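You operate a simulated robot arm through the tools that you are given. There is no shell and no other tool.

The job below is to be done with a simulated robot arm. You get a single attempt, and the scene is never put back.

TASK
Put things in order on the corner bench. At the end: the clear jar stands where the brown carton (marked "NUT") stood; the folded blue cloth stands on top of the brown rusty cylinder; the grey bottle (marked "RUST OIL") stands where the folded blue cloth stood; the brown carton from the corner bench stands where the grey bottle stood; whatever was shut is shut again. Leave all else as you found it, and nothing knocked over.

Only the result counts: the job must be done as asked and must still hold three seconds after the hand-in. Knocking over, shifting, dropping, spilling or breaking anything else fails it. Flat cloth is picked up by pressing the open fingertips on it (5 to 10 N) and closing them slowly along it; thin cloth reads only 2 to 8 mm in the jaws.

THE ROBOT
A 7-joint arm with a two-finger parallel gripper, fixed in place. Base frame: the origin is at the foot of the arm, x ahead of it, y to its left, z up; the work surface is at about z = 0. Lengths are in m, angles in degrees, forces in N, time in s.
With the tool pointing down near the work surface it reaches from about 0.22 to 0.58 m from the base axis. Its first joint turns from -66.0 to 66.0 degrees. Payload 2.5 kg.
The TCP is the grasp point between the finger pads, 0.023 m short of the fingertips. In the tool frame z runs along the fingers and y along their closing line. Largest opening 0.094 m; finger width 0.038, thickness 0.01; the body of the gripper, 0.054 by 0.096 m, starts 0.039 m behind the TCP.
Orientation is that of the tool frame in the base frame, as a unit quaternion [w, x, y, z]. With the fingers straight down and closing along the base's y, the tool's x points along the base's -x, its y along +y and its z along -z.

THE INTERFACE
- The arm moves only by the tool nudge_tool. Its argument "deltas" is a list of rows, each a list of 7 numbers: the finger opening in m, from 0 to 0.094, then the shift along the tool's x, y, z in units of 25 mm (1.0 is 25 mm), then the turn, a rotation vector about the tool's x, y, z in units of 8 degrees (1.0 is 8 degrees). In form: [[hand, tx, ty, tz, rx, ry, rz], ...]. A call has 1 to 20 rows; each row shifts and turns the commanded pose from where the row before left it, along the tool's axes as they then stand. A call with a number of a shift or a turn outside -1 to 1 is refused whole. A row lasts 0.2 s, in which the tool goes at most 0.05 m and 8.6 degrees; a call with a longer step from one row to the next is refused whole, and so is a gripper value outside its range. Where a pose cannot be reached the arm comes as near as it can. A force on the tool above 40 N (or 10 N above the force at the start of the call, whichever is more), or a blocked arm, ends the call early, and 0.2 s more pass. Each finger travels about 0.108 m/s and halts on what it meets, pressing with about 39 N; the grip force reading is that of the motor and also rises with nothing between the fingers. The clock runs only during rows and for 0.2 s after the last one: add rows that do not move to give the fingers time. The reply holds the time, the measured pose of the TCP, the force on the tool along the base axes, the opening and the grip force, in the units named above and with some noise, with the torque about the TCP (base axes, N m) and any sound that the robot's microphone picked up.
- Cameras (640 x 400 px; columns grow to the right, rows downward): "scene" is fixed at [0.1074, -0.4039, 0.529]; the picture's right is [0.89, -0.45, 0.00], its down [-0.32, -0.63, -0.71] and it looks along [0.32, 0.64, -0.70] (base axes); focal length 293 px, centre (320, 200). "wrist" rides on the gripper at [0.086, 0.016, -0.075] in the tool frame; the picture's right is [-0.18, 0.98, 0.00], its down [-0.58, -0.11, -0.81] and it looks along [-0.79, -0.15, 0.59] (tool axes); focal length 243 px, centre (320, 200). There is no depth. A picture from a camera that has moved, and an enlarged one, comes with that camera's place and axes in the base frame and with its lens.
- capture(camera): a new picture of that camera. It takes no simulated time.
- inspect(camera, box): a new picture of the part [left, top, right, bottom] of that camera's present view, enlarged. It takes no simulated time.
- close_job(): hands the job in; it is judged then, once.

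Places have to be worked out from the pictures, the camera data and where the tool is seen. Open the gripper and draw the arm clear of the work before you hand the job in, unless the task says otherwise.

The tools are called after "Request:" as name(argument=value, ...) on one line, values as JSON. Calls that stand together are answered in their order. nudge_tool: Moves the arm, as the interface text tells. Its arguments: {"type":"object","properties":{"deltas":{"type":"array","items":{"type":"array","items":{"type":"number"}}}},"required":["deltas"]} The other tools are called the same way: capture (camera) takes a picture; inspect (camera, box) takes an enlarged picture of a part of a camera's view; close_job () hands the job in.

At the start:

```text
clock: 0.0
tcp_pos: [0.452, 0.0114, 0.2717]
tool_rot: [0.0, 0.001, 1.0, 0.0]
contact_force: [-1.1, -0.6, 0.6]
ft_torque: [0.0, 0.01, 0.0]
width: 0.0941
finger_force: 0.0
```

scene: 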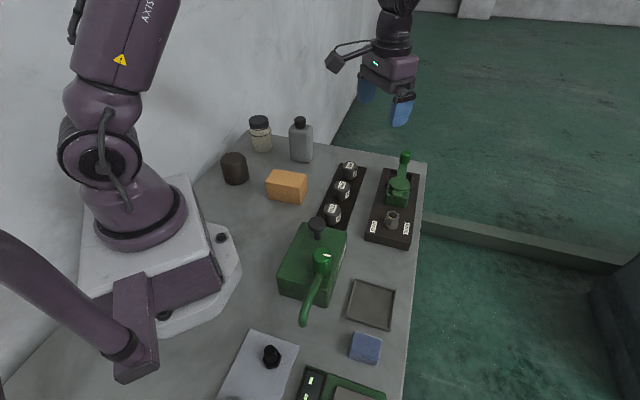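
wrist: 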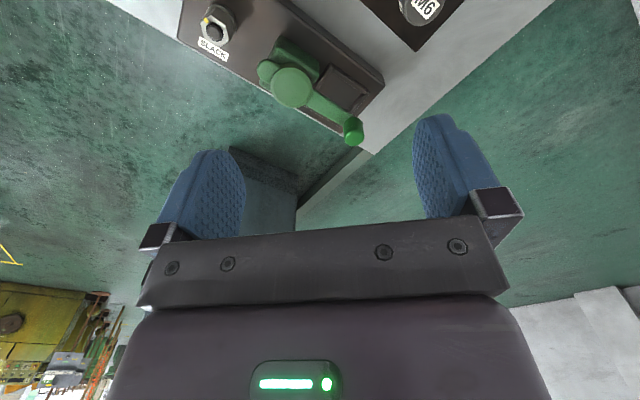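

I'll begin by looking at the bench up close with enlarged views of the fixed camera.

Request:
inspect(camera="scene", box=[200, 100, 360, 220])

Request:
inspect(camera="scene", box=[300, 130, 440, 260])

Request:
inspect(camera="scene", box=[200, 210, 420, 400])

```text
3.33 times, centred on (280, 160) of scene
camera zoom: at [0.1074, -0.4039, 0.529], right [0.89, -0.45, 0.0], down [-0.32, -0.63, -0.71], along [0.32, 0.64, -0.7], focal length 977 px, centre (453, 333)
```

zoom: 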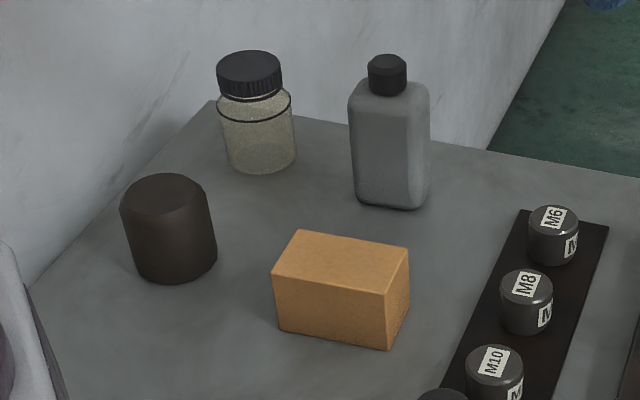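

```text
3.08 times, centred on (370, 195) of scene
camera zoom: at [0.1074, -0.4039, 0.529], right [0.89, -0.45, 0.0], down [-0.32, -0.63, -0.71], along [0.32, 0.64, -0.7], focal length 902 px, centre (166, 215)
```

zoom: 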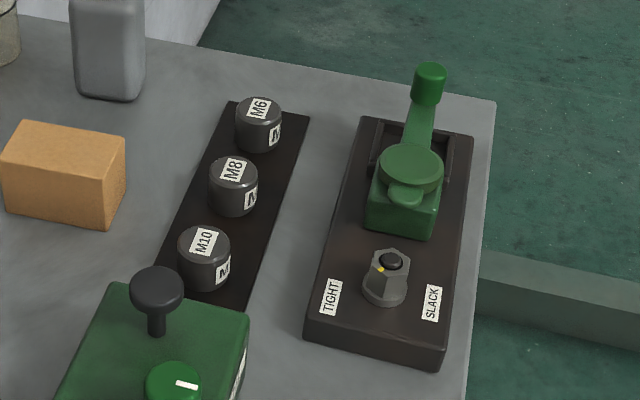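

```text
2.11 times, centred on (310, 305) of scene
camera zoom: at [0.1074, -0.4039, 0.529], right [0.89, -0.45, 0.0], down [-0.32, -0.63, -0.71], along [0.32, 0.64, -0.7], focal length 617 px, centre (341, -21)
```

zoom: 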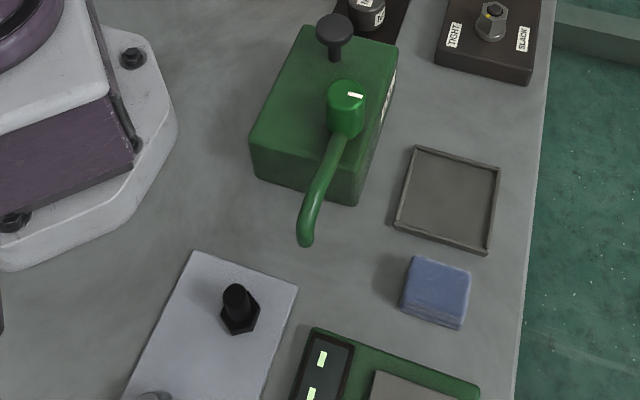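

Everything needed stands in the open. I'll enlarge each of the objects for more precise edges.

Request:
inspect(camera="scene", box=[280, 110, 330, 170])

Request:
inspect(camera="scene", box=[335, 320, 395, 370])

Request:
inspect(camera="scene", box=[240, 105, 290, 160])

Request:
inspect(camera="scene", box=[210, 140, 320, 210])

```text
6.67 times, centred on (305, 140) of scene
camera zoom: at [0.1074, -0.4039, 0.529], right [0.89, -0.45, 0.0], down [-0.32, -0.63, -0.71], along [0.32, 0.64, -0.7], focal length 1954 px, centre (420, 600)
```

zoom: 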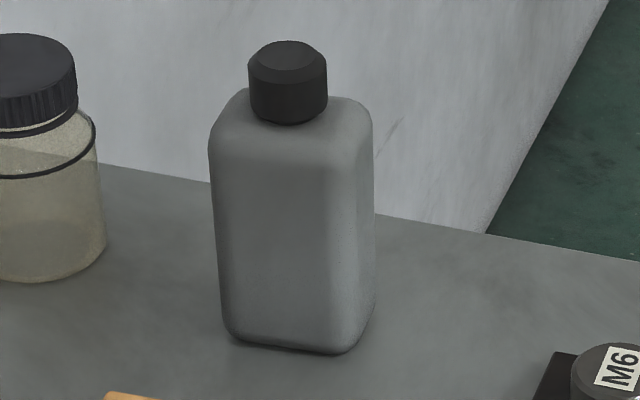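

```text
8.00 times, centred on (365, 345) of scene
camera zoom: at [0.1074, -0.4039, 0.529], right [0.89, -0.45, 0.0], down [-0.32, -0.63, -0.71], along [0.32, 0.64, -0.7], focal length 2345 px, centre (-40, -960)
```

zoom: 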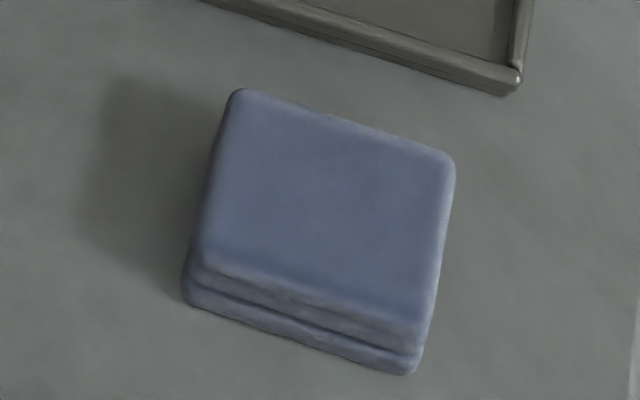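

```text
7.27 times, centred on (265, 132) of scene
camera zoom: at [0.1074, -0.4039, 0.529], right [0.89, -0.45, 0.0], down [-0.32, -0.63, -0.71], along [0.32, 0.64, -0.7], focal length 2132 px, centre (720, 691)
```

zoom: 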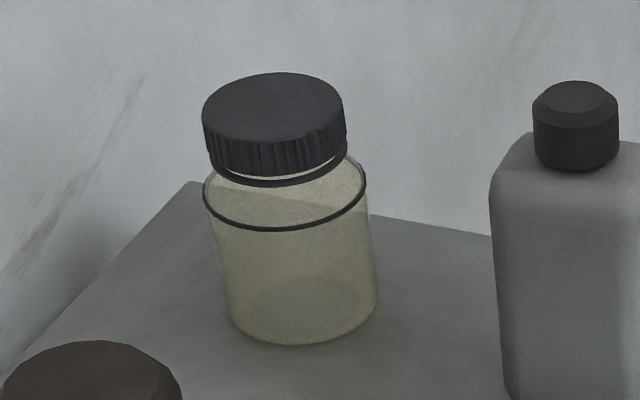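

```text
5.71 times, centred on (265, 175) of scene
camera zoom: at [0.1074, -0.4039, 0.529], right [0.89, -0.45, 0.0], down [-0.32, -0.63, -0.71], along [0.32, 0.64, -0.7], focal length 1675 px, centre (634, 343)
```

zoom: 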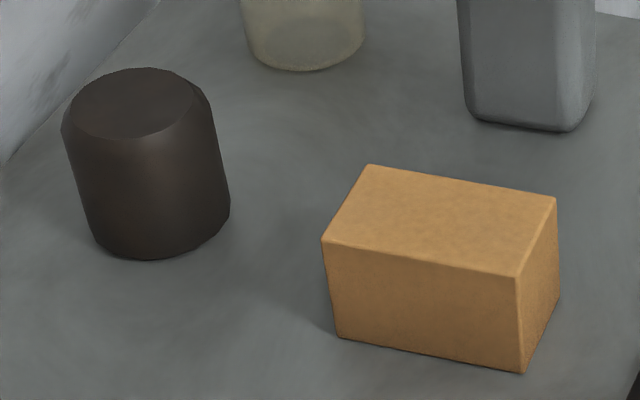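

The bench lies at 45° to the base. I put the cloth at about (0.253, -0.283), the cylinder at (0.189, 0.260), the bottle at (0.382, 0.257), the carton at (0.281, 0.128) and the jar at (0.302, 0.374). The hand is high and free, so I'll turn it 45° to line up with the cloth and check the reply.

Request:
nudge_tool(deltas=[[0.07, 0, 0, 0, 0, 0, 1], [0.06, 0, 0, 0, 0, 0, 1], [0.06, 0, 0, 0, 0, 0, 1], [0.06, 0, 0, 0, 0, 0, 1], [0.06, 0, 0, 0, 0, 0, 1], [0.06, 0, 0, 0, 0, 0, 0.6]])

```text
clock: 1.4
tcp_pos: [0.4527, 0.0115, 0.2715]
tool_rot: [0.0, 0.383, 0.924, 0.001]
contact_force: [0.1, 0.5, 0.5]
ft_torque: [-0.01, -0.02, 0.02]
width: 0.0603
finger_force: 0.0
```

The turn went as expected and the closing line is now at 45°. Next I'll travel high over to the cloth.

Request:
nudge_tool(deltas=[[0.06, -0.17, -0.87, 0, 0, 0, 0], [0.06, -0.17, -0.87, 0, 0, 0, 0], [0.06, -0.17, -0.87, 0, 0, 0, 0], [0.06, -0.17, -0.87, 0, 0, 0, 0], [0.06, -0.17, -0.87, 0, 0, 0, 0], [0.06, -0.17, -0.87, 0, 0, 0, 0], [0.06, -0.17, -0.87, 0, 0, 0, 0], [0.06, -0.17, -0.87, 0, 0, 0, 0], [0.06, -0.17, -0.87, 0, 0, 0, 0], [0.06, -0.17, -0.87, 0, 0, 0, 0], [0.06, -0.17, -0.87, 0, 0, 0, 0], [0.06, -0.17, -0.87, 0, 0, 0, 0], [0.06, -0.17, -0.87, 0, 0, 0, 0], [0.06, -0.17, -0.87, 0, 0, 0, 0], [0.06, -0.17, -0.87, 0, 0, 0, 0], [0.06, -0.17, -0.87, 0, 0, 0, 0]])

Request:
capture(camera="wrist")

Request:
capture(camera="scene")

```text
clock: 4.8
tcp_pos: [0.2529, -0.2836, 0.2707]
tool_rot: [-0.001, 0.381, 0.925, 0.0]
contact_force: [-0.4, 0.2, -0.7]
ft_torque: [0.0, -0.01, -0.01]
width: 0.06
finger_force: 0.1
```

```text
taken
camera wrist: at [0.2033, -0.2119, 0.3441], right [0.82, 0.57, 0.0], down [0.34, -0.49, 0.81], along [0.46, -0.66, -0.59], focal length 243 px, centre (320, 200)
```

wrist: 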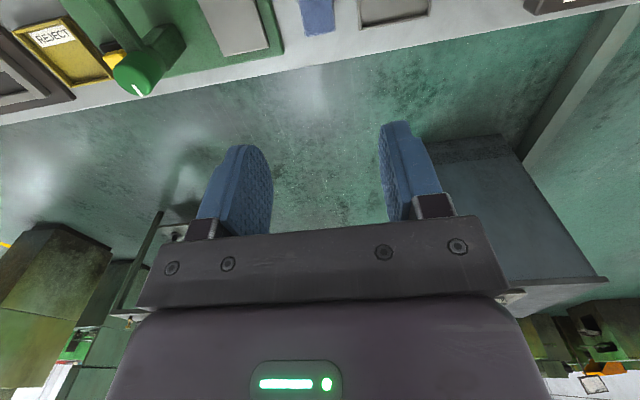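

```text
taken
```

scene: 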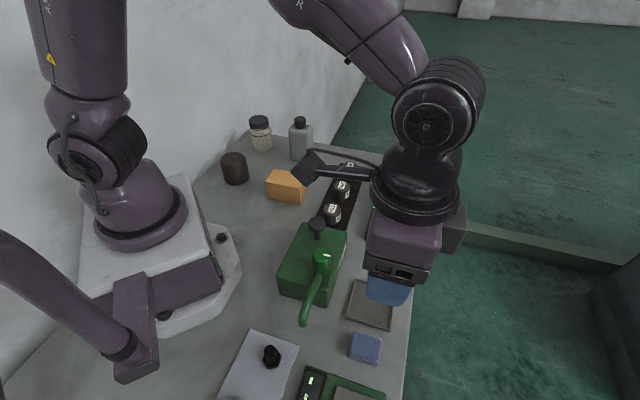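

The cloth sits right where I reckoned, below the TCP. Before coming down I want to know how high the green device's handle is, since the wrist camera box would pass near it.

Request:
inspect(camera="scene", box=[265, 210, 365, 335])

Request:
inspect(camera="wrist", box=[80, 0, 480, 150])

```text
3.20 times, centred on (315, 272) of scene
camera zoom: at [0.1074, -0.4039, 0.529], right [0.89, -0.45, 0.0], down [-0.32, -0.63, -0.71], along [0.32, 0.64, -0.7], focal length 938 px, centre (336, -32)
```

zoom: 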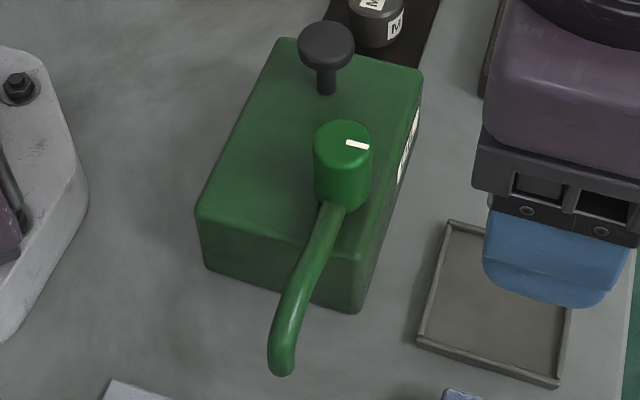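

```text
1.60 times, centred on (280, 75) of wrist
camera zoom: at [0.2033, -0.2119, 0.3441], right [0.82, 0.57, 0.0], down [0.34, -0.49, 0.81], along [0.46, -0.66, -0.59], focal length 388 px, centre (384, 400)
```

zoom: 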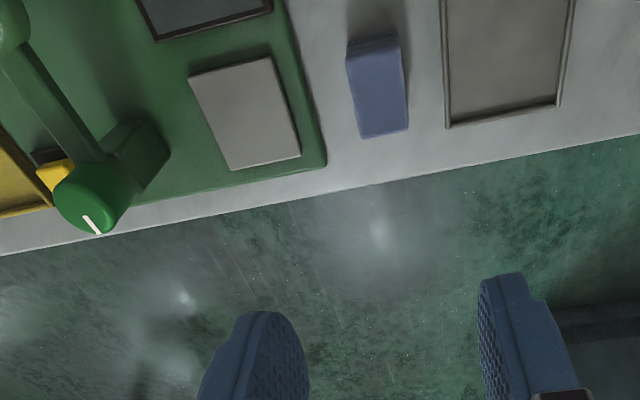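

The spout of the green device stands about 8 cm high, right where the wrist camera box would come down with this hand angle. I'll turn the hand another 90° so the camera hangs over the low tray instead, and check the reply.

Request:
nudge_tool(deltas=[[0.07, 0, 0, 0, 0, 0, 1], [0.08, 0, 0, 0, 0, 0, 1], [0.08, 0, 0, 0, 0, 0, 1], [0.08, 0, 0, 0, 0, 0, 1], [0.08, 0, 0, 0, 0, 0, 1], [0.08, 0, 0, 0, 0, 0, 1], [0.08, 0, 0, 0, 0, 0, 1], [0.08, 0, 0, 0, 0, 0, 1], [0.08, 0, 0, 0, 0, 0, 1], [0.08, 0, 0, 0, 0, 0, 1], [0.08, 0, 0, 0, 0, 0, 1], [0.08, 0, 0, 0, 0, 0, 0.2]])

Request:
capture(camera="wrist")

Request:
capture(camera="scene")

```text
clock: 7.4
tcp_pos: [0.2536, -0.2826, 0.2706]
tool_rot: [0.0, 0.922, 0.387, 0.0]
contact_force: [-0.3, 0.3, -0.9]
ft_torque: [0.0, 0.01, 0.04]
width: 0.0802
finger_force: 0.1
```

```text
taken
camera wrist: at [0.3255, -0.2329, 0.3446], right [0.57, -0.82, 0.0], down [-0.49, -0.34, 0.81], along [-0.66, -0.46, -0.59], focal length 243 px, centre (320, 200)
```

wrist: 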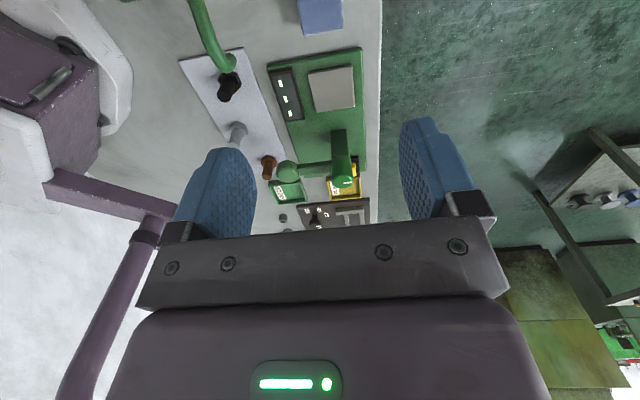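

```text
taken
```

scene: 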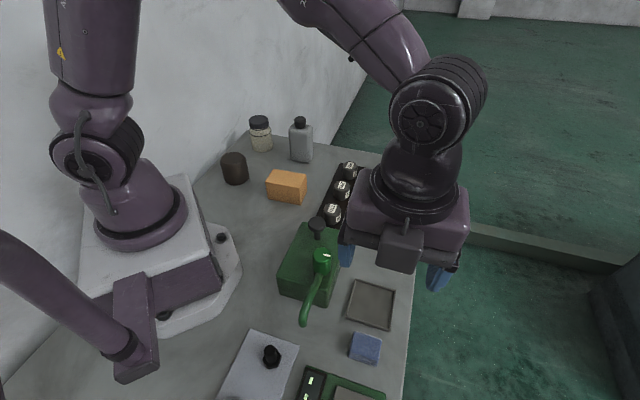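

The hand turned fully and the camera is now over the tray side. I'll go down to about z = 0.11 and look again.

Request:
nudge_tool(deltas=[[0.08, 0, 0, 1, 0, 0, 0], [0.08, 0, 0, 1, 0, 0, 0], [0.08, 0, 0, 1, 0, 0, 0], [0.08, 0, 0, 1, 0, 0, 0], [0.08, 0, 0, 1, 0, 0, 0], [0.08, 0, 0, 1, 0, 0, 0], [0.08, 0, 0, 0.4, 0, 0, 0]])

Request:
capture(camera="wrist")

Request:
capture(camera="scene")

```text
clock: 9.0
tcp_pos: [0.2561, -0.2836, 0.1104]
tool_rot: [0.0, 0.922, 0.388, 0.0]
contact_force: [-0.6, -0.2, -0.5]
ft_torque: [-0.03, 0.0, -0.02]
width: 0.0801
finger_force: 0.1
```

```text
taken
camera wrist: at [0.3255, -0.2332, 0.1843], right [0.57, -0.82, 0.0], down [-0.48, -0.34, 0.81], along [-0.66, -0.46, -0.59], focal length 243 px, centre (320, 200)
```

wrist: 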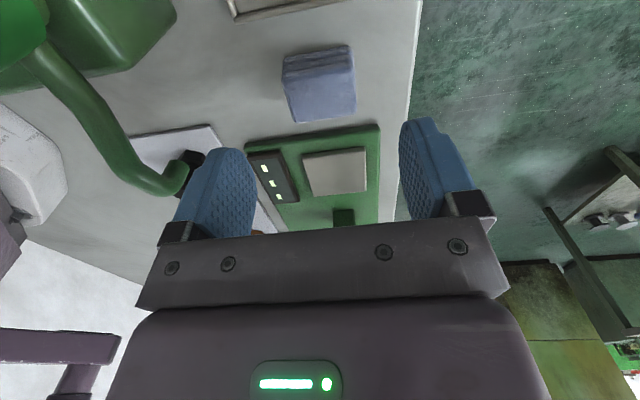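

```text
taken
```

scene: 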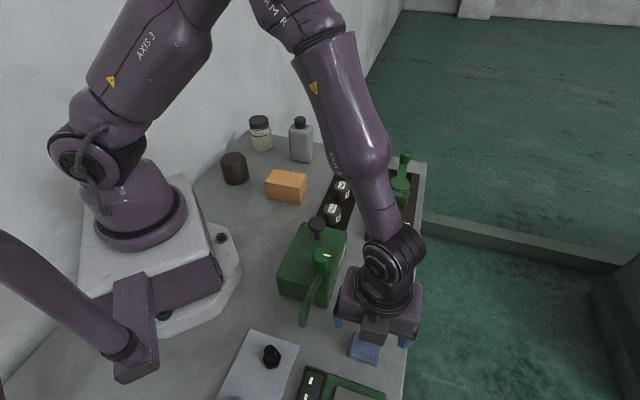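

The cloth sits between the finger lines. I'll enlarge it to check its centring and orientation.

Request:
inspect(camera="wrist", box=[240, 20, 400, 140])

Request:
inspect(camera="scene", box=[320, 260, 430, 380])

```text
3.33 times, centred on (320, 80) of wrist
camera zoom: at [0.3255, -0.2332, 0.1843], right [0.57, -0.82, 0.0], down [-0.48, -0.34, 0.81], along [-0.66, -0.46, -0.59], focal length 809 px, centre (320, 600)
```

zoom: 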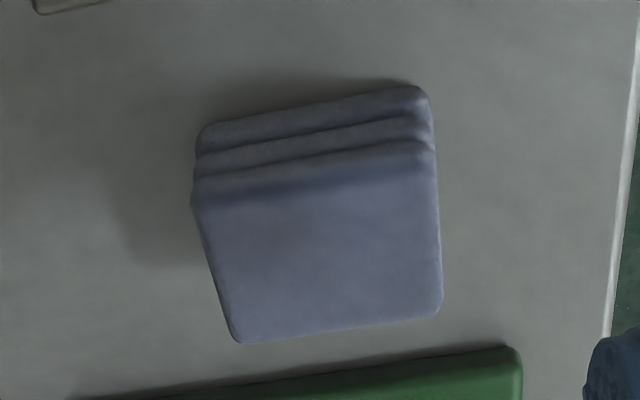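

```text
3.33 times, centred on (375, 320) of scene
camera zoom: at [0.1074, -0.4039, 0.529], right [0.89, -0.45, 0.0], down [-0.32, -0.63, -0.71], along [0.32, 0.64, -0.7], focal length 977 px, centre (137, -200)
```

zoom: 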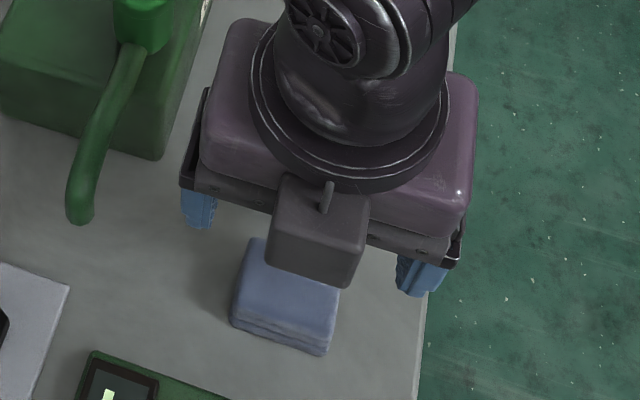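

The cloth's centre is about (0.252, -0.285), 4.6 cm along the closing line and just under 3 cm high, so the TCP is nearly centred. I'll go down to put the fingertips a few mm above the bench.

Request:
nudge_tool(deltas=[[0.08, -0.1, 0, 0.8, 0, 0, 0], [0.08, 0, 0, 0.8, 0, 0, 0], [0.08, 0, 0, 0.8, 0, 0, 0], [0.08, 0, 0, 0.5, 0, 0, 0], [0.08, 0, 0, 0.3, 0, 0, 0]])

Request:
capture(camera="wrist")

Request:
inspect(camera="scene", box=[300, 260, 430, 390])

```text
clock: 10.2
tcp_pos: [0.2519, -0.2848, 0.03]
tool_rot: [0.001, 0.922, 0.387, 0.0]
contact_force: [0.0, -0.5, 0.3]
ft_torque: [-0.02, 0.0, -0.01]
width: 0.0801
finger_force: 0.1
```

```text
taken
camera wrist: at [0.3233, -0.2346, 0.1038], right [0.57, -0.82, 0.0], down [-0.48, -0.34, 0.81], along [-0.66, -0.46, -0.59], focal length 243 px, centre (320, 200)
```

wrist: 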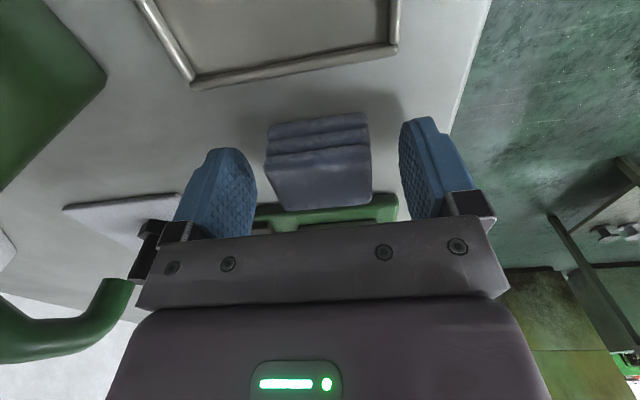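

```text
3.08 times, centred on (365, 325) of scene
camera zoom: at [0.1074, -0.4039, 0.529], right [0.89, -0.45, 0.0], down [-0.32, -0.63, -0.71], along [0.32, 0.64, -0.7], focal length 902 px, centre (182, -185)
```

zoom: 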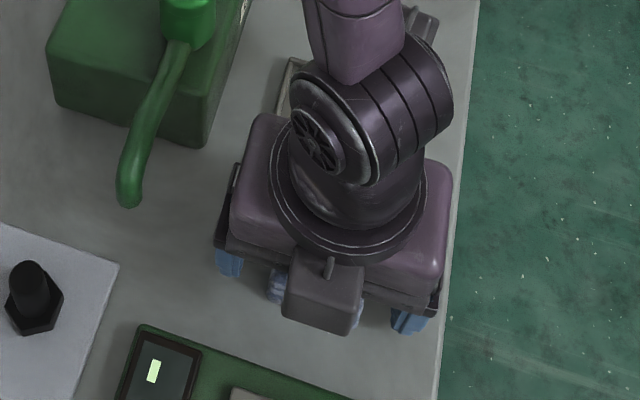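

The fingers are either side of the cloth with the tips about 7 mm above the bench. I'll close gently in steps.

Request:
nudge_tool(deltas=[[0.07, 0, 0, 0, 0, 0, 0], [0.062, 0, 0, 0, 0, 0, 0], [0.055, 0, 0, 0, 0, 0, 0], [0.05, 0, 0, 0, 0, 0, 0], [0.046, 0, 0, 0, 0, 0, 0], [0.043, 0, 0, 0, 0, 0, 0], [0.04, 0, 0, 0, 0, 0, 0], [0.036, 0, 0, 0, 0, 0, 0], [0.036, 0, 0, 0, 0, 0, 0]])

Request:
capture(camera="wrist")

```text
clock: 12.2
tcp_pos: [0.2517, -0.2849, 0.0308]
tool_rot: [-0.001, 0.922, 0.387, 0.0]
contact_force: [-0.1, -0.1, 2.8]
ft_torque: [0.0, -0.01, 0.01]
width: 0.0492
finger_force: 38.7
```

```text
taken
camera wrist: at [0.3232, -0.2347, 0.1039], right [0.57, -0.82, 0.0], down [-0.48, -0.34, 0.81], along [-0.66, -0.46, -0.59], focal length 243 px, centre (320, 200)
```

wrist: 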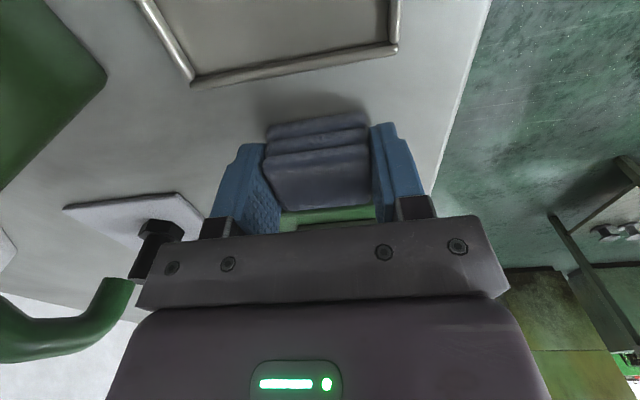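

The cloth is held at 49 mm with 39 N and it is a firm block. I'll lift it straight up.

Request:
nudge_tool(deltas=[[0.036, 0, 0, -0.3, 0, 0, 0], [0.036, 0, 0, -0.6, 0, 0, 0], [0.036, 0, 0, -1, 0, 0, 0], [0.036, 0, 0, -1, 0, 0, 0], [0.036, 0, 0, -1, 0, 0, 0], [0.036, 0, 0, -1, 0, 0, 0], [0.036, 0, 0, -1, 0, 0, 0], [0.036, 0, 0, -1, 0, 0, 0], [0.036, 0, 0, -1, 0, 0, 0], [0.036, 0, 0, -1, 0, 0, 0], [0.036, 0, 0, -0.7, 0, 0, 0]])

Request:
capture(camera="wrist")

Request:
capture(camera="scene")

```text
clock: 14.6
tcp_pos: [0.2515, -0.2846, 0.27]
tool_rot: [0.0, 0.922, 0.388, -0.001]
contact_force: [-0.7, -0.2, -0.2]
ft_torque: [0.0, -0.01, -0.04]
width: 0.0494
finger_force: 39.1
```

```text
taken
camera wrist: at [0.3246, -0.2347, 0.3437], right [0.57, -0.82, 0.0], down [-0.48, -0.34, 0.81], along [-0.66, -0.46, -0.59], focal length 243 px, centre (320, 200)
```

wrist: 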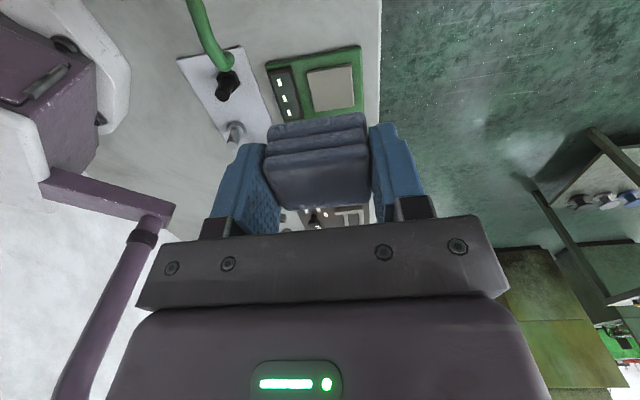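

```text
taken
```

scene: 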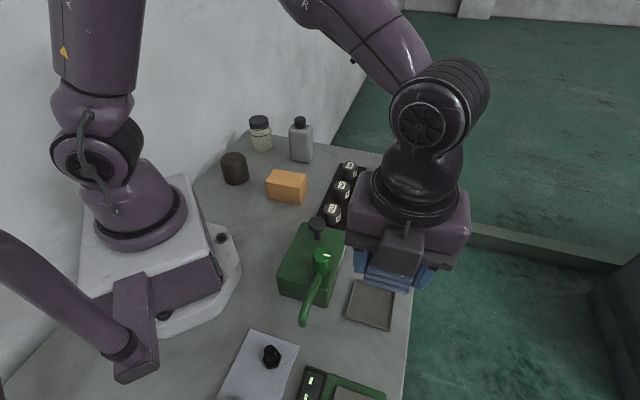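

The cloth came up cleanly. I'll turn back 90° and set off in an arc round the base towards the cylinder.

Request:
nudge_tool(deltas=[[0.036, 0, 0, 0, 0, 0, -1], [0.036, 0, 0, 0, 0, 0, -1], [0.036, 0, 0, 0, 0, 0, -1], [0.036, 0, 0, 0, 0, 0, -1], [0.036, 0, 0, 0, 0, 0, -1], [0.036, 0, 0, 0, 0, 0, -1], [0.036, 0, 0, 0, 0, 0, -1], [0.036, 0, 0, 0, 0, 0, -1], [0.036, 0, 0, 0, 0, 0, -1], [0.036, 0, 0, 0, 0, 0, -1], [0.036, 0, 0, 0, 0, 0, -1], [0.036, 0.356, 0.978, 0, 0, 0, 0], [0.036, 0.356, 0.978, 0, 0, 0, 0], [0.036, 0.356, 0.978, 0, 0, 0, 0], [0.036, 0.356, 0.978, 0, 0, 0, 0], [0.036, 0.356, 0.978, 0, 0, 0, 0], [0.036, 0.356, 0.978, 0, 0, 0, 0], [0.036, 0.356, 0.978, 0, 0, 0, 0], [0.036, 0.356, 0.978, 0, 0, 0, 0], [0.036, 0.356, 0.978, 0, 0, 0, 0]])

```text
clock: 18.8
tcp_pos: [0.3552, -0.0765, 0.2718]
tool_rot: [0.001, 0.393, 0.919, 0.0]
contact_force: [-0.3, -0.6, -0.3]
ft_torque: [0.01, 0.02, 0.03]
width: 0.0488
finger_force: 39.4
```

Still gripping and on course. I'll continue to the front of the base and turn the hand to suit the cylinder.

Request:
nudge_tool(deltas=[[0.036, 0.5, 0.9, 0, 0, 0, 0], [0.036, 0.5, 0.9, 0, 0, 0, 0], [0.036, 0.5, 0.9, 0, 0, 0, 0], [0.036, 0, 0, 0, 0, 0, -1], [0.036, 0, 0, 0, 0, 0, -1], [0.036, 0, 0, 0, 0, 0, -1], [0.036, 0, 0, 0, 0, 0, -1], [0.036, 0, 0, 0, 0, 0, -1], [0.036, 0, 0, 0, 0, 0, -1], [0.036, 0, 0, 0, 0, 0, -1], [0.036, 0, 0, 0, 0, 0, -1], [0.036, 0, 0, 0, 0, 0, -1], [0.036, 0, 0, 0, 0, 0, -1], [0.036, 0, 0, 0, 0, 0, -1], [0.036, 0, 0, 0, 0, 0, -0.66]])

Request:
capture(camera="wrist")

```text
clock: 22.0
tcp_pos: [0.3777, -0.0016, 0.2703]
tool_rot: [0.0, -0.398, 0.917, 0.0]
contact_force: [0.2, 0.2, -1.9]
ft_torque: [0.0, 0.05, -0.03]
width: 0.0489
finger_force: 39.3
```

```text
taken
camera wrist: at [0.3065, -0.0543, 0.3449], right [-0.59, 0.81, 0.0], down [0.48, 0.35, 0.81], along [0.65, 0.48, -0.59], focal length 243 px, centre (320, 200)
```

wrist: 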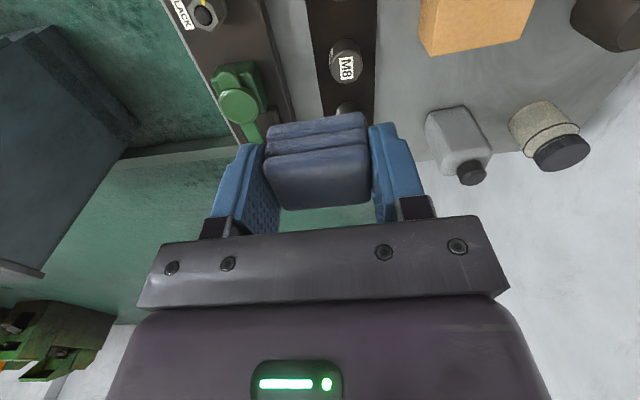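

From here the wrist camera sees the carton, cylinder, bottle and jar. I'll enlarge for a second measurement of each.

Request:
inspect(camera="wrist", box=[400, 0, 640, 190])

Request:
inspect(camera="wrist", box=[410, 90, 600, 200])

```text
2.11 times, centred on (520, 95) of wrist
camera zoom: at [0.3065, -0.0543, 0.3449], right [-0.59, 0.81, 0.0], down [0.48, 0.35, 0.81], along [0.65, 0.48, -0.59], focal length 511 px, centre (-101, 421)
```

zoom: 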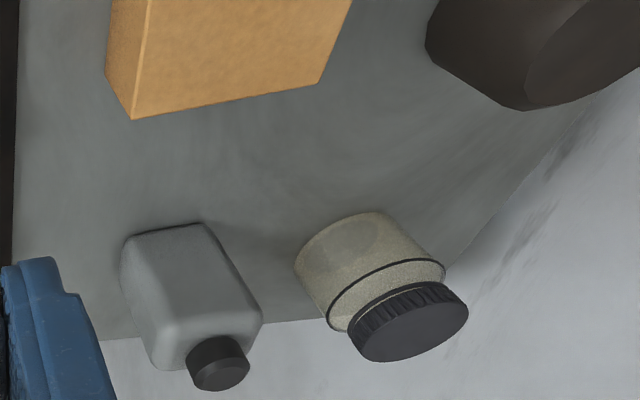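

```text
3.37 times, centred on (505, 145) of wrist
camera zoom: at [0.3065, -0.0543, 0.3449], right [-0.59, 0.81, 0.0], down [0.48, 0.35, 0.81], along [0.65, 0.48, -0.59], focal length 817 px, centre (-303, 385)
```

zoom: 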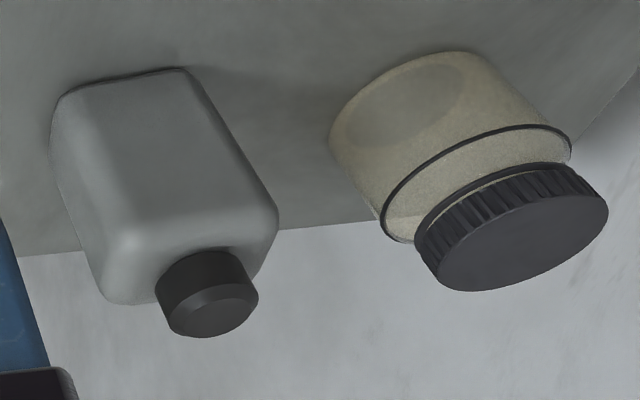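

Both views agree: bottle (0.382, 0.257), carton (0.282, 0.129), height 5.5 cm, and jar about (0.297, 0.371). I'll carry the cloth on to above the cylinder, staying high.

Request:
nudge_tool(deltas=[[0.036, -0.19, 0.97, 0, 0, 0, 0], [0.036, -0.19, 0.97, 0, 0, 0, 0], [0.036, -0.19, 0.97, 0, 0, 0, 0], [0.036, -0.19, 0.97, 0, 0, 0, 0], [0.036, -0.19, 0.97, 0, 0, 0, 0], [0.036, -0.19, 0.97, 0, 0, 0, 0], [0.036, -0.19, 0.97, 0, 0, 0, 0], [0.036, -0.19, 0.97, 0, 0, 0, 0], [0.036, -0.19, 0.97, 0, 0, 0, 0], [0.036, -0.19, 0.97, 0, 0, 0, 0], [0.036, -0.19, 0.97, 0, 0, 0, 0]])

Request:
capture(camera="wrist")

Request:
capture(camera="scene")

```text
clock: 24.4
tcp_pos: [0.2207, 0.2185, 0.2715]
tool_rot: [0.0, -0.398, 0.917, -0.001]
contact_force: [-1.2, -0.3, -0.2]
ft_torque: [-0.01, -0.02, 0.0]
width: 0.0488
finger_force: 38.9
```

```text
taken
camera wrist: at [0.1494, 0.1663, 0.3447], right [-0.59, 0.81, 0.0], down [0.48, 0.35, 0.81], along [0.65, 0.48, -0.59], focal length 243 px, centre (320, 200)
```

wrist: 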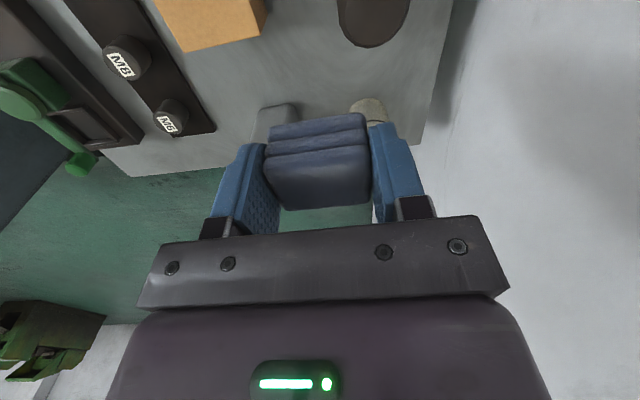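

```text
taken
```

scene: 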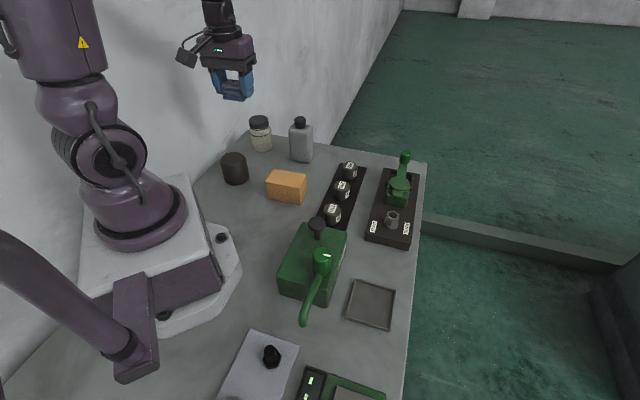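

The cloth is still held and the wall is to the right in the wrist view with room to spare. I'll refine the cylinder at (0.185, 0.257), move over it and come down partway.

Request:
nudge_tool(deltas=[[0.036, -0.06, 0.7, 0, 0, 0, 0], [0.036, -0.06, 0.7, 0, 0, 0, 0], [0.036, -0.06, 0.68, 0, 0, 0, 0], [0.036, 0, 0, 1, 0, 0, 0], [0.036, 0, 0, 1, 0, 0, 0], [0.036, 0, 0, 1, 0, 0, 0], [0.036, 0, 0, 1, 0, 0, 0]])

Request:
capture(camera="wrist")

Request:
inspect(camera="scene", box=[140, 30, 320, 200])

```text
clock: 26.0
tcp_pos: [0.1862, 0.2567, 0.1713]
tool_rot: [0.0, -0.398, 0.918, 0.0]
contact_force: [0.4, 0.0, -1.1]
ft_torque: [-0.01, 0.0, -0.03]
width: 0.049
finger_force: 39.5
```

```text
taken
camera wrist: at [0.1144, 0.2048, 0.2453], right [-0.59, 0.81, 0.0], down [0.48, 0.35, 0.81], along [0.65, 0.48, -0.59], focal length 243 px, centre (320, 200)
```

wrist: 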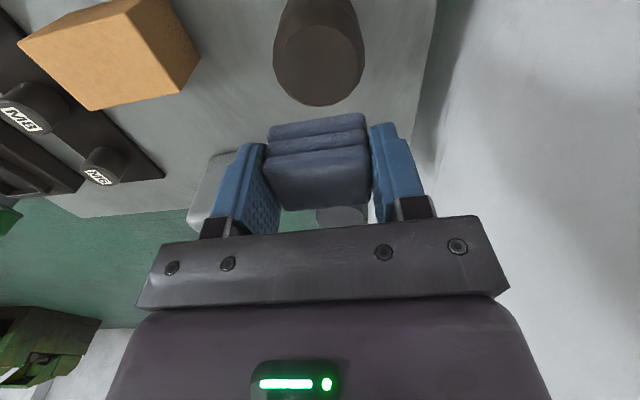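

```text
2.35 times, centred on (230, 115) of scene
camera zoom: at [0.1074, -0.4039, 0.529], right [0.89, -0.45, 0.0], down [-0.32, -0.63, -0.71], along [0.32, 0.64, -0.7], focal length 690 px, centre (532, 400)
```

zoom: 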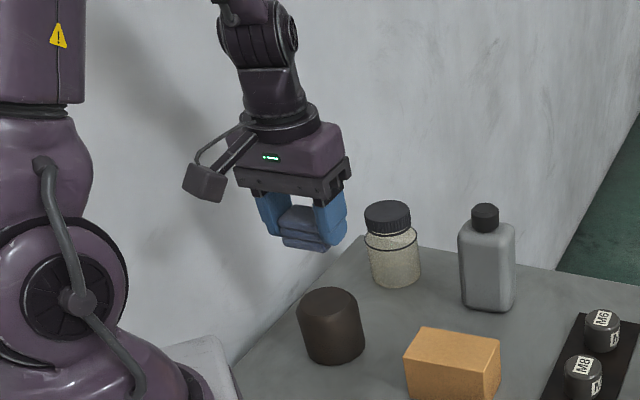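

The cylinder top shows centred between the fingers, with its centre about 2 to 3 mm nearer the camera and its top near z = 0.065. I'll correct for that and lower the cloth to just above it.

Request:
nudge_tool(deltas=[[0.036, 0.1, 0, 0.8, 0, 0, 0], [0.036, 0, 0, 0.8, 0, 0, 0], [0.036, 0, 0, 0.6, 0, 0, 0], [0.036, 0, 0, 0.4, 0, 0, 0]])

Request:
capture(camera="wrist")

Request:
inspect(camera="scene", box=[180, 100, 300, 210])

```text
clock: 27.0
tcp_pos: [0.1843, 0.2559, 0.1059]
tool_rot: [-0.001, -0.398, 0.917, -0.001]
contact_force: [-0.1, 0.5, -1.4]
ft_torque: [-0.01, 0.0, -0.01]
width: 0.0486
finger_force: 38.8
```

```text
taken
camera wrist: at [0.1127, 0.2029, 0.1799], right [-0.59, 0.81, 0.0], down [0.48, 0.35, 0.81], along [0.65, 0.48, -0.59], focal length 243 px, centre (320, 200)
```

wrist: 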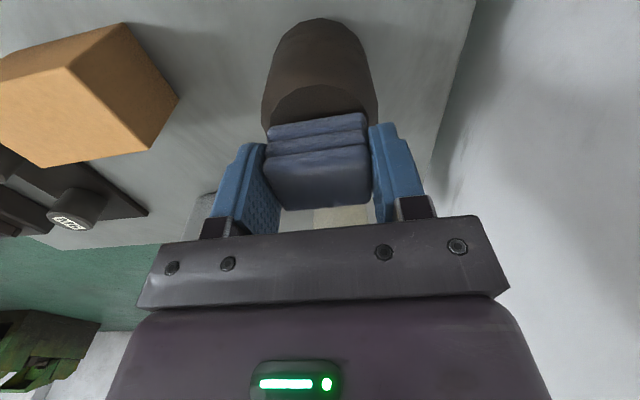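

```text
3.64 times, centred on (240, 155) of scene
camera zoom: at [0.1074, -0.4039, 0.529], right [0.89, -0.45, 0.0], down [-0.32, -0.63, -0.71], along [0.32, 0.64, -0.7], focal length 1066 px, centre (611, 364)
```

zoom: 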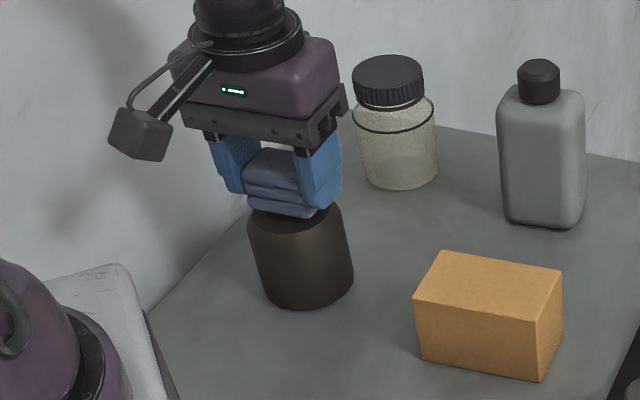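

The cloth hovers about a centimetre above the cylinder, nicely centred. I'll lower it in small steps and watch the force.

Request:
nudge_tool(deltas=[[0.036, 0, 0, 0.1, 0, 0, 0], [0.036, 0, 0, 0.1, 0, 0, 0], [0.036, 0, 0, 0.06, 0, 0, 0], [0.036, 0, 0, 0, 0, 0, 0]])

Request:
inspect(camera="scene", box=[210, 120, 270, 200])

```text
clock: 28.0
tcp_pos: [0.1852, 0.2549, 0.1]
tool_rot: [0.0, -0.398, 0.918, 0.0]
contact_force: [-2.0, -3.5, 16.7]
ft_torque: [-0.09, 0.13, 0.0]
width: 0.0487
finger_force: 39.0
```

```text
5.00 times, centred on (240, 160) of scene
camera zoom: at [0.1074, -0.4039, 0.5289], right [0.89, -0.45, 0.0], down [-0.32, -0.63, -0.71], along [0.32, 0.64, -0.7], focal length 1466 px, centre (720, 400)
```

zoom: 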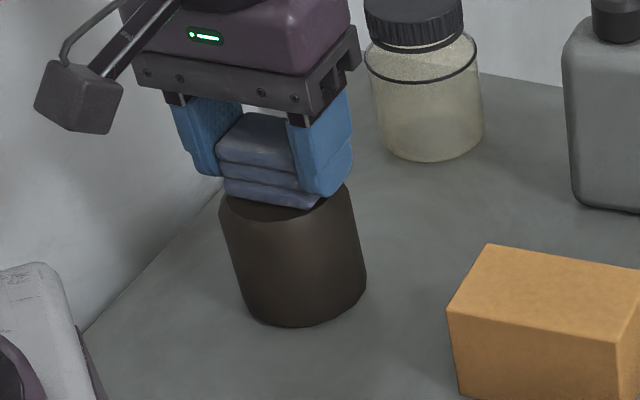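

Contact at about 17 N with the cloth resting on the cylinder. I'll ease off a little and open the fingers slowly.

Request:
nudge_tool(deltas=[[0.036, 0, 0, -0.03, 0, 0, 0], [0.044, 0, 0, 0, 0, 0, 0], [0.049, 0, 0, 0, 0, 0, 0], [0.053, 0, 0, 0, 0, 0, 0], [0.058, 0, 0, 0, 0, 0, 0], [0.065, 0, 0, 0, 0, 0, 0], [0.072, 0, 0, 0, 0, 0, 0], [0.08, 0, 0, 0, 0, 0, 0], [0.08, 0, 0, 0, 0, 0, 0]])

Request:
capture(camera="wrist")

Request:
inspect(camera="scene", box=[210, 120, 270, 200])

```text
clock: 30.0
tcp_pos: [0.185, 0.2557, 0.1006]
tool_rot: [0.0, -0.397, 0.918, 0.0]
contact_force: [-0.7, -0.2, 0.8]
ft_torque: [-0.03, 0.02, 0.02]
width: 0.08
finger_force: 0.1
```

```text
taken
camera wrist: at [0.1125, 0.2029, 0.1736], right [-0.59, 0.81, 0.0], down [0.48, 0.35, 0.81], along [0.65, 0.48, -0.59], focal length 243 px, centre (320, 200)
```

wrist: 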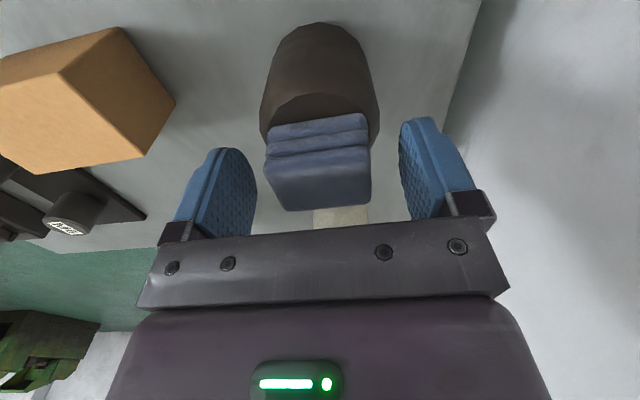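

```text
5.00 times, centred on (240, 160) of scene
camera zoom: at [0.1074, -0.4039, 0.529], right [0.89, -0.45, 0.0], down [-0.32, -0.63, -0.71], along [0.32, 0.64, -0.7], focal length 1466 px, centre (720, 400)
```

zoom: 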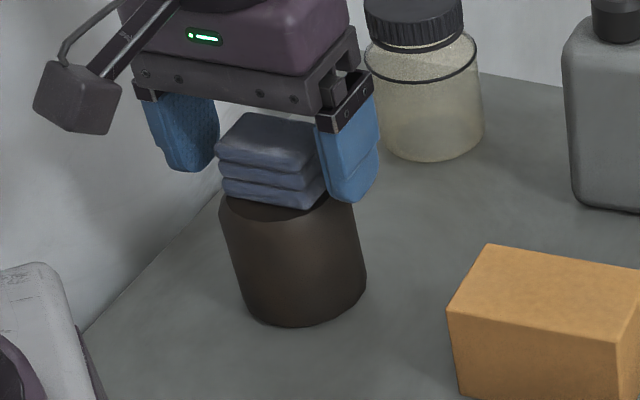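

The cloth rests squarely and fully supported on the cylinder, and the fingers are clear. I'll rise straight up.

Request:
nudge_tool(deltas=[[0.08, 0, 0, -0.3, 0, 0, 0], [0.08, 0, 0, -0.8, 0, 0, 0], [0.08, 0, 0, -1, 0, 0, 0], [0.08, 0, 0, -1, 0, 0, 0], [0.08, 0, 0, -1, 0, 0, 0], [0.08, 0, 0, -1, 0, 0, 0], [0.08, 0, 0, -1, 0, 0, 0], [0.08, 0, 0, -0.8, 0, 0, 0]])

Request:
capture(camera="wrist")

Request:
inspect(camera="scene", box=[210, 110, 330, 210])

```text
clock: 31.8
tcp_pos: [0.1849, 0.256, 0.2736]
tool_rot: [0.0, -0.398, 0.917, 0.0]
contact_force: [-0.2, 0.6, 0.2]
ft_torque: [0.03, -0.03, -0.01]
width: 0.08
finger_force: 0.0
```

```text
taken
camera wrist: at [0.1122, 0.2035, 0.3473], right [-0.59, 0.81, 0.0], down [0.48, 0.35, 0.81], along [0.65, 0.48, -0.59], focal length 243 px, centre (320, 200)
```

wrist: 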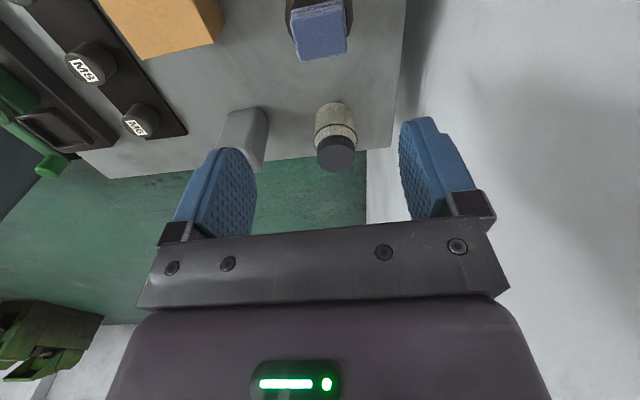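

```text
4.00 times, centred on (270, 160) of scene
camera zoom: at [0.1074, -0.4039, 0.529], right [0.89, -0.45, 0.0], down [-0.32, -0.63, -0.71], along [0.32, 0.64, -0.7], focal length 1173 px, centre (520, 360)
```

zoom: 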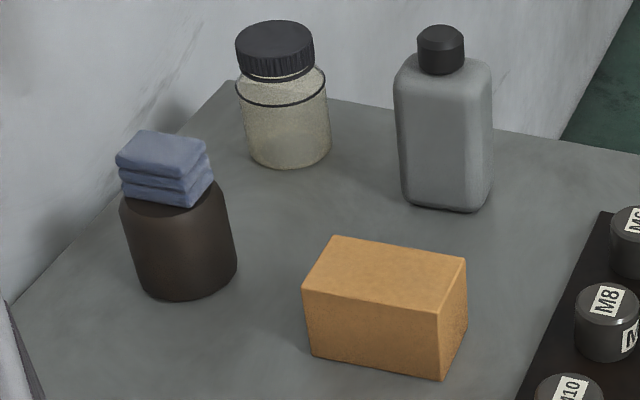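

The cloth sits safely on the cylinder. Next I'll enlarge the bottle and jar from this wrist view to fix their places.

Request:
inspect(camera="wrist", box=[200, 80, 380, 190])

```text
3.56 times, centred on (290, 135) of wrist
camera zoom: at [0.1122, 0.2035, 0.3473], right [-0.59, 0.81, 0.0], down [0.48, 0.35, 0.81], along [0.65, 0.48, -0.59], focal length 863 px, centre (427, 431)
```

zoom: 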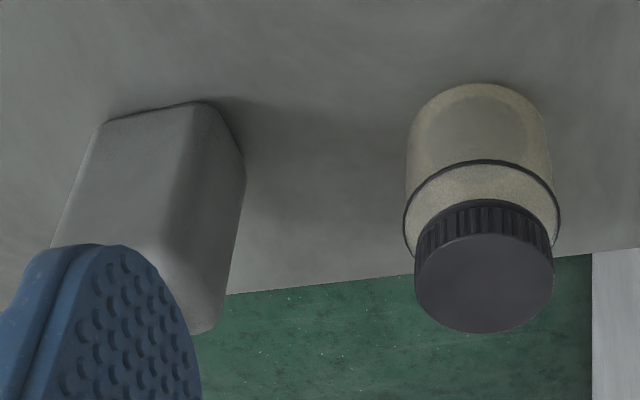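

The bottle's long side lies at about 140°, 5.8 cm long, and its cap top is near z = 0.13. I'll move above it with the closing line along that direction.

Request:
nudge_tool(deltas=[[0.09, 0, 0, 0, 0, 0, -0.39], [0.09, -0.729, -0.859, 0, 0, 0, 0], [0.09, -0.729, -0.859, 0, 0, 0, 0], [0.09, -0.729, -0.859, 0, 0, 0, 0], [0.09, -0.729, -0.859, 0, 0, 0, 0], [0.09, -0.729, -0.859, 0, 0, 0, 0], [0.09, -0.729, -0.859, 0, 0, 0, 0], [0.09, -0.729, -0.859, 0, 0, 0, 0]])

Request:
capture(camera="wrist")

Request:
capture(camera="scene")

```text
clock: 33.6
tcp_pos: [0.3809, 0.2568, 0.2744]
tool_rot: [0.0, -0.422, 0.906, 0.0]
contact_force: [0.1, 0.2, 0.2]
ft_torque: [0.01, 0.0, -0.02]
width: 0.0899
finger_force: 0.1
```

```text
taken
camera wrist: at [0.3136, 0.2013, 0.3475], right [-0.63, 0.77, 0.0], down [0.46, 0.38, 0.81], along [0.62, 0.51, -0.59], focal length 243 px, centre (320, 200)
```

wrist: 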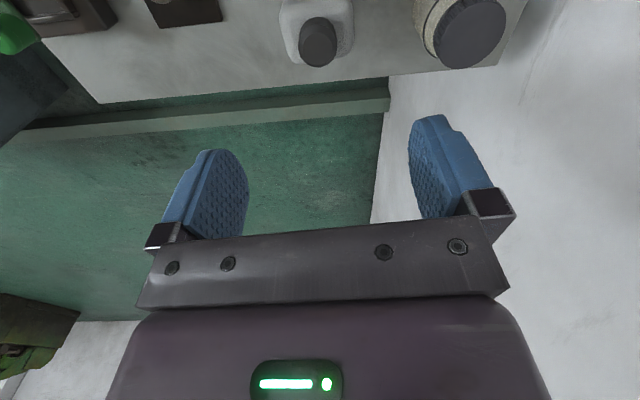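

```text
taken
```

scene: 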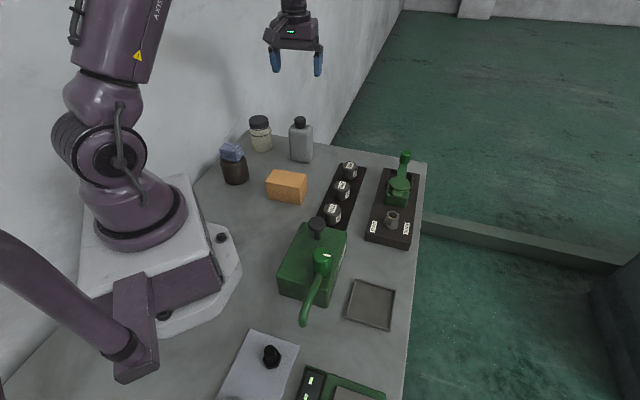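

The hand is above the bottle at 140°. I'll enlarge the bottle in this view to check the centring.

Request:
inspect(camera="wrist", box=[250, 0, 400, 90])

```text
4.27 times, centred on (325, 45) of wrist
camera zoom: at [0.3136, 0.2013, 0.3475], right [-0.63, 0.77, 0.0], down [0.46, 0.38, 0.81], along [0.62, 0.51, -0.59], focal length 1035 px, centre (299, 861)
```

zoom: 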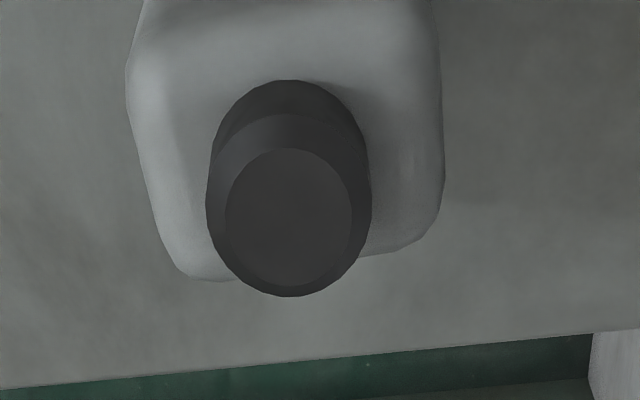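

The bottle's axis is about 2.5 mm off along the closing line. I'll correct for that and come down around the bottle's upper body, stopping first above the cap level.

Request:
nudge_tool(deltas=[[0.09, 0.05, -0.1, 0.8, 0, 0, 0], [0.09, 0, 0, 1, 0, 0, 0], [0.09, 0, 0, 1, 0, 0, 0], [0.09, 0, 0, 1, 0, 0, 0], [0.09, 0, 0, 0.8, 0, 0, 0], [0.09, 0, 0, 0.4, 0, 0, 0]])

Request:
capture(camera="wrist")

Request:
inspect(camera="scene", box=[230, 60, 370, 180])

```text
clock: 35.0
tcp_pos: [0.3812, 0.2555, 0.1484]
tool_rot: [0.0, -0.423, 0.906, 0.0]
contact_force: [-0.2, -0.2, 0.5]
ft_torque: [0.0, 0.03, 0.01]
width: 0.0896
finger_force: 0.0
```

```text
taken
camera wrist: at [0.3131, 0.1985, 0.2221], right [-0.63, 0.77, 0.0], down [0.46, 0.38, 0.81], along [0.62, 0.51, -0.59], focal length 243 px, centre (320, 200)
```

wrist: 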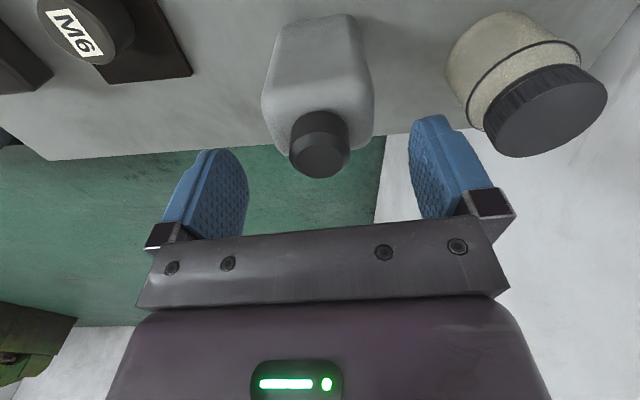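

```text
3.33 times, centred on (300, 120) of scene
camera zoom: at [0.1074, -0.4039, 0.529], right [0.89, -0.45, 0.0], down [-0.32, -0.63, -0.71], along [0.32, 0.64, -0.7], focal length 977 px, centre (387, 467)
```

zoom: 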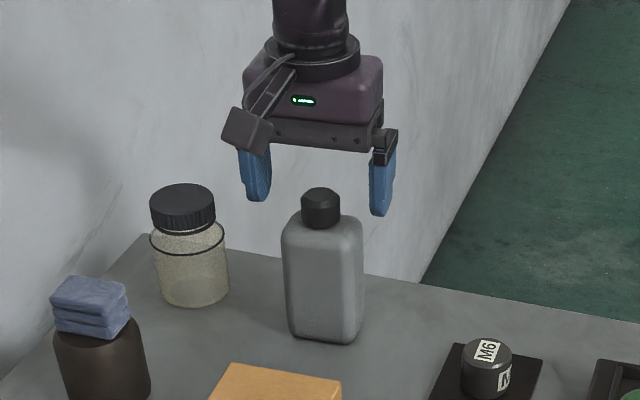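

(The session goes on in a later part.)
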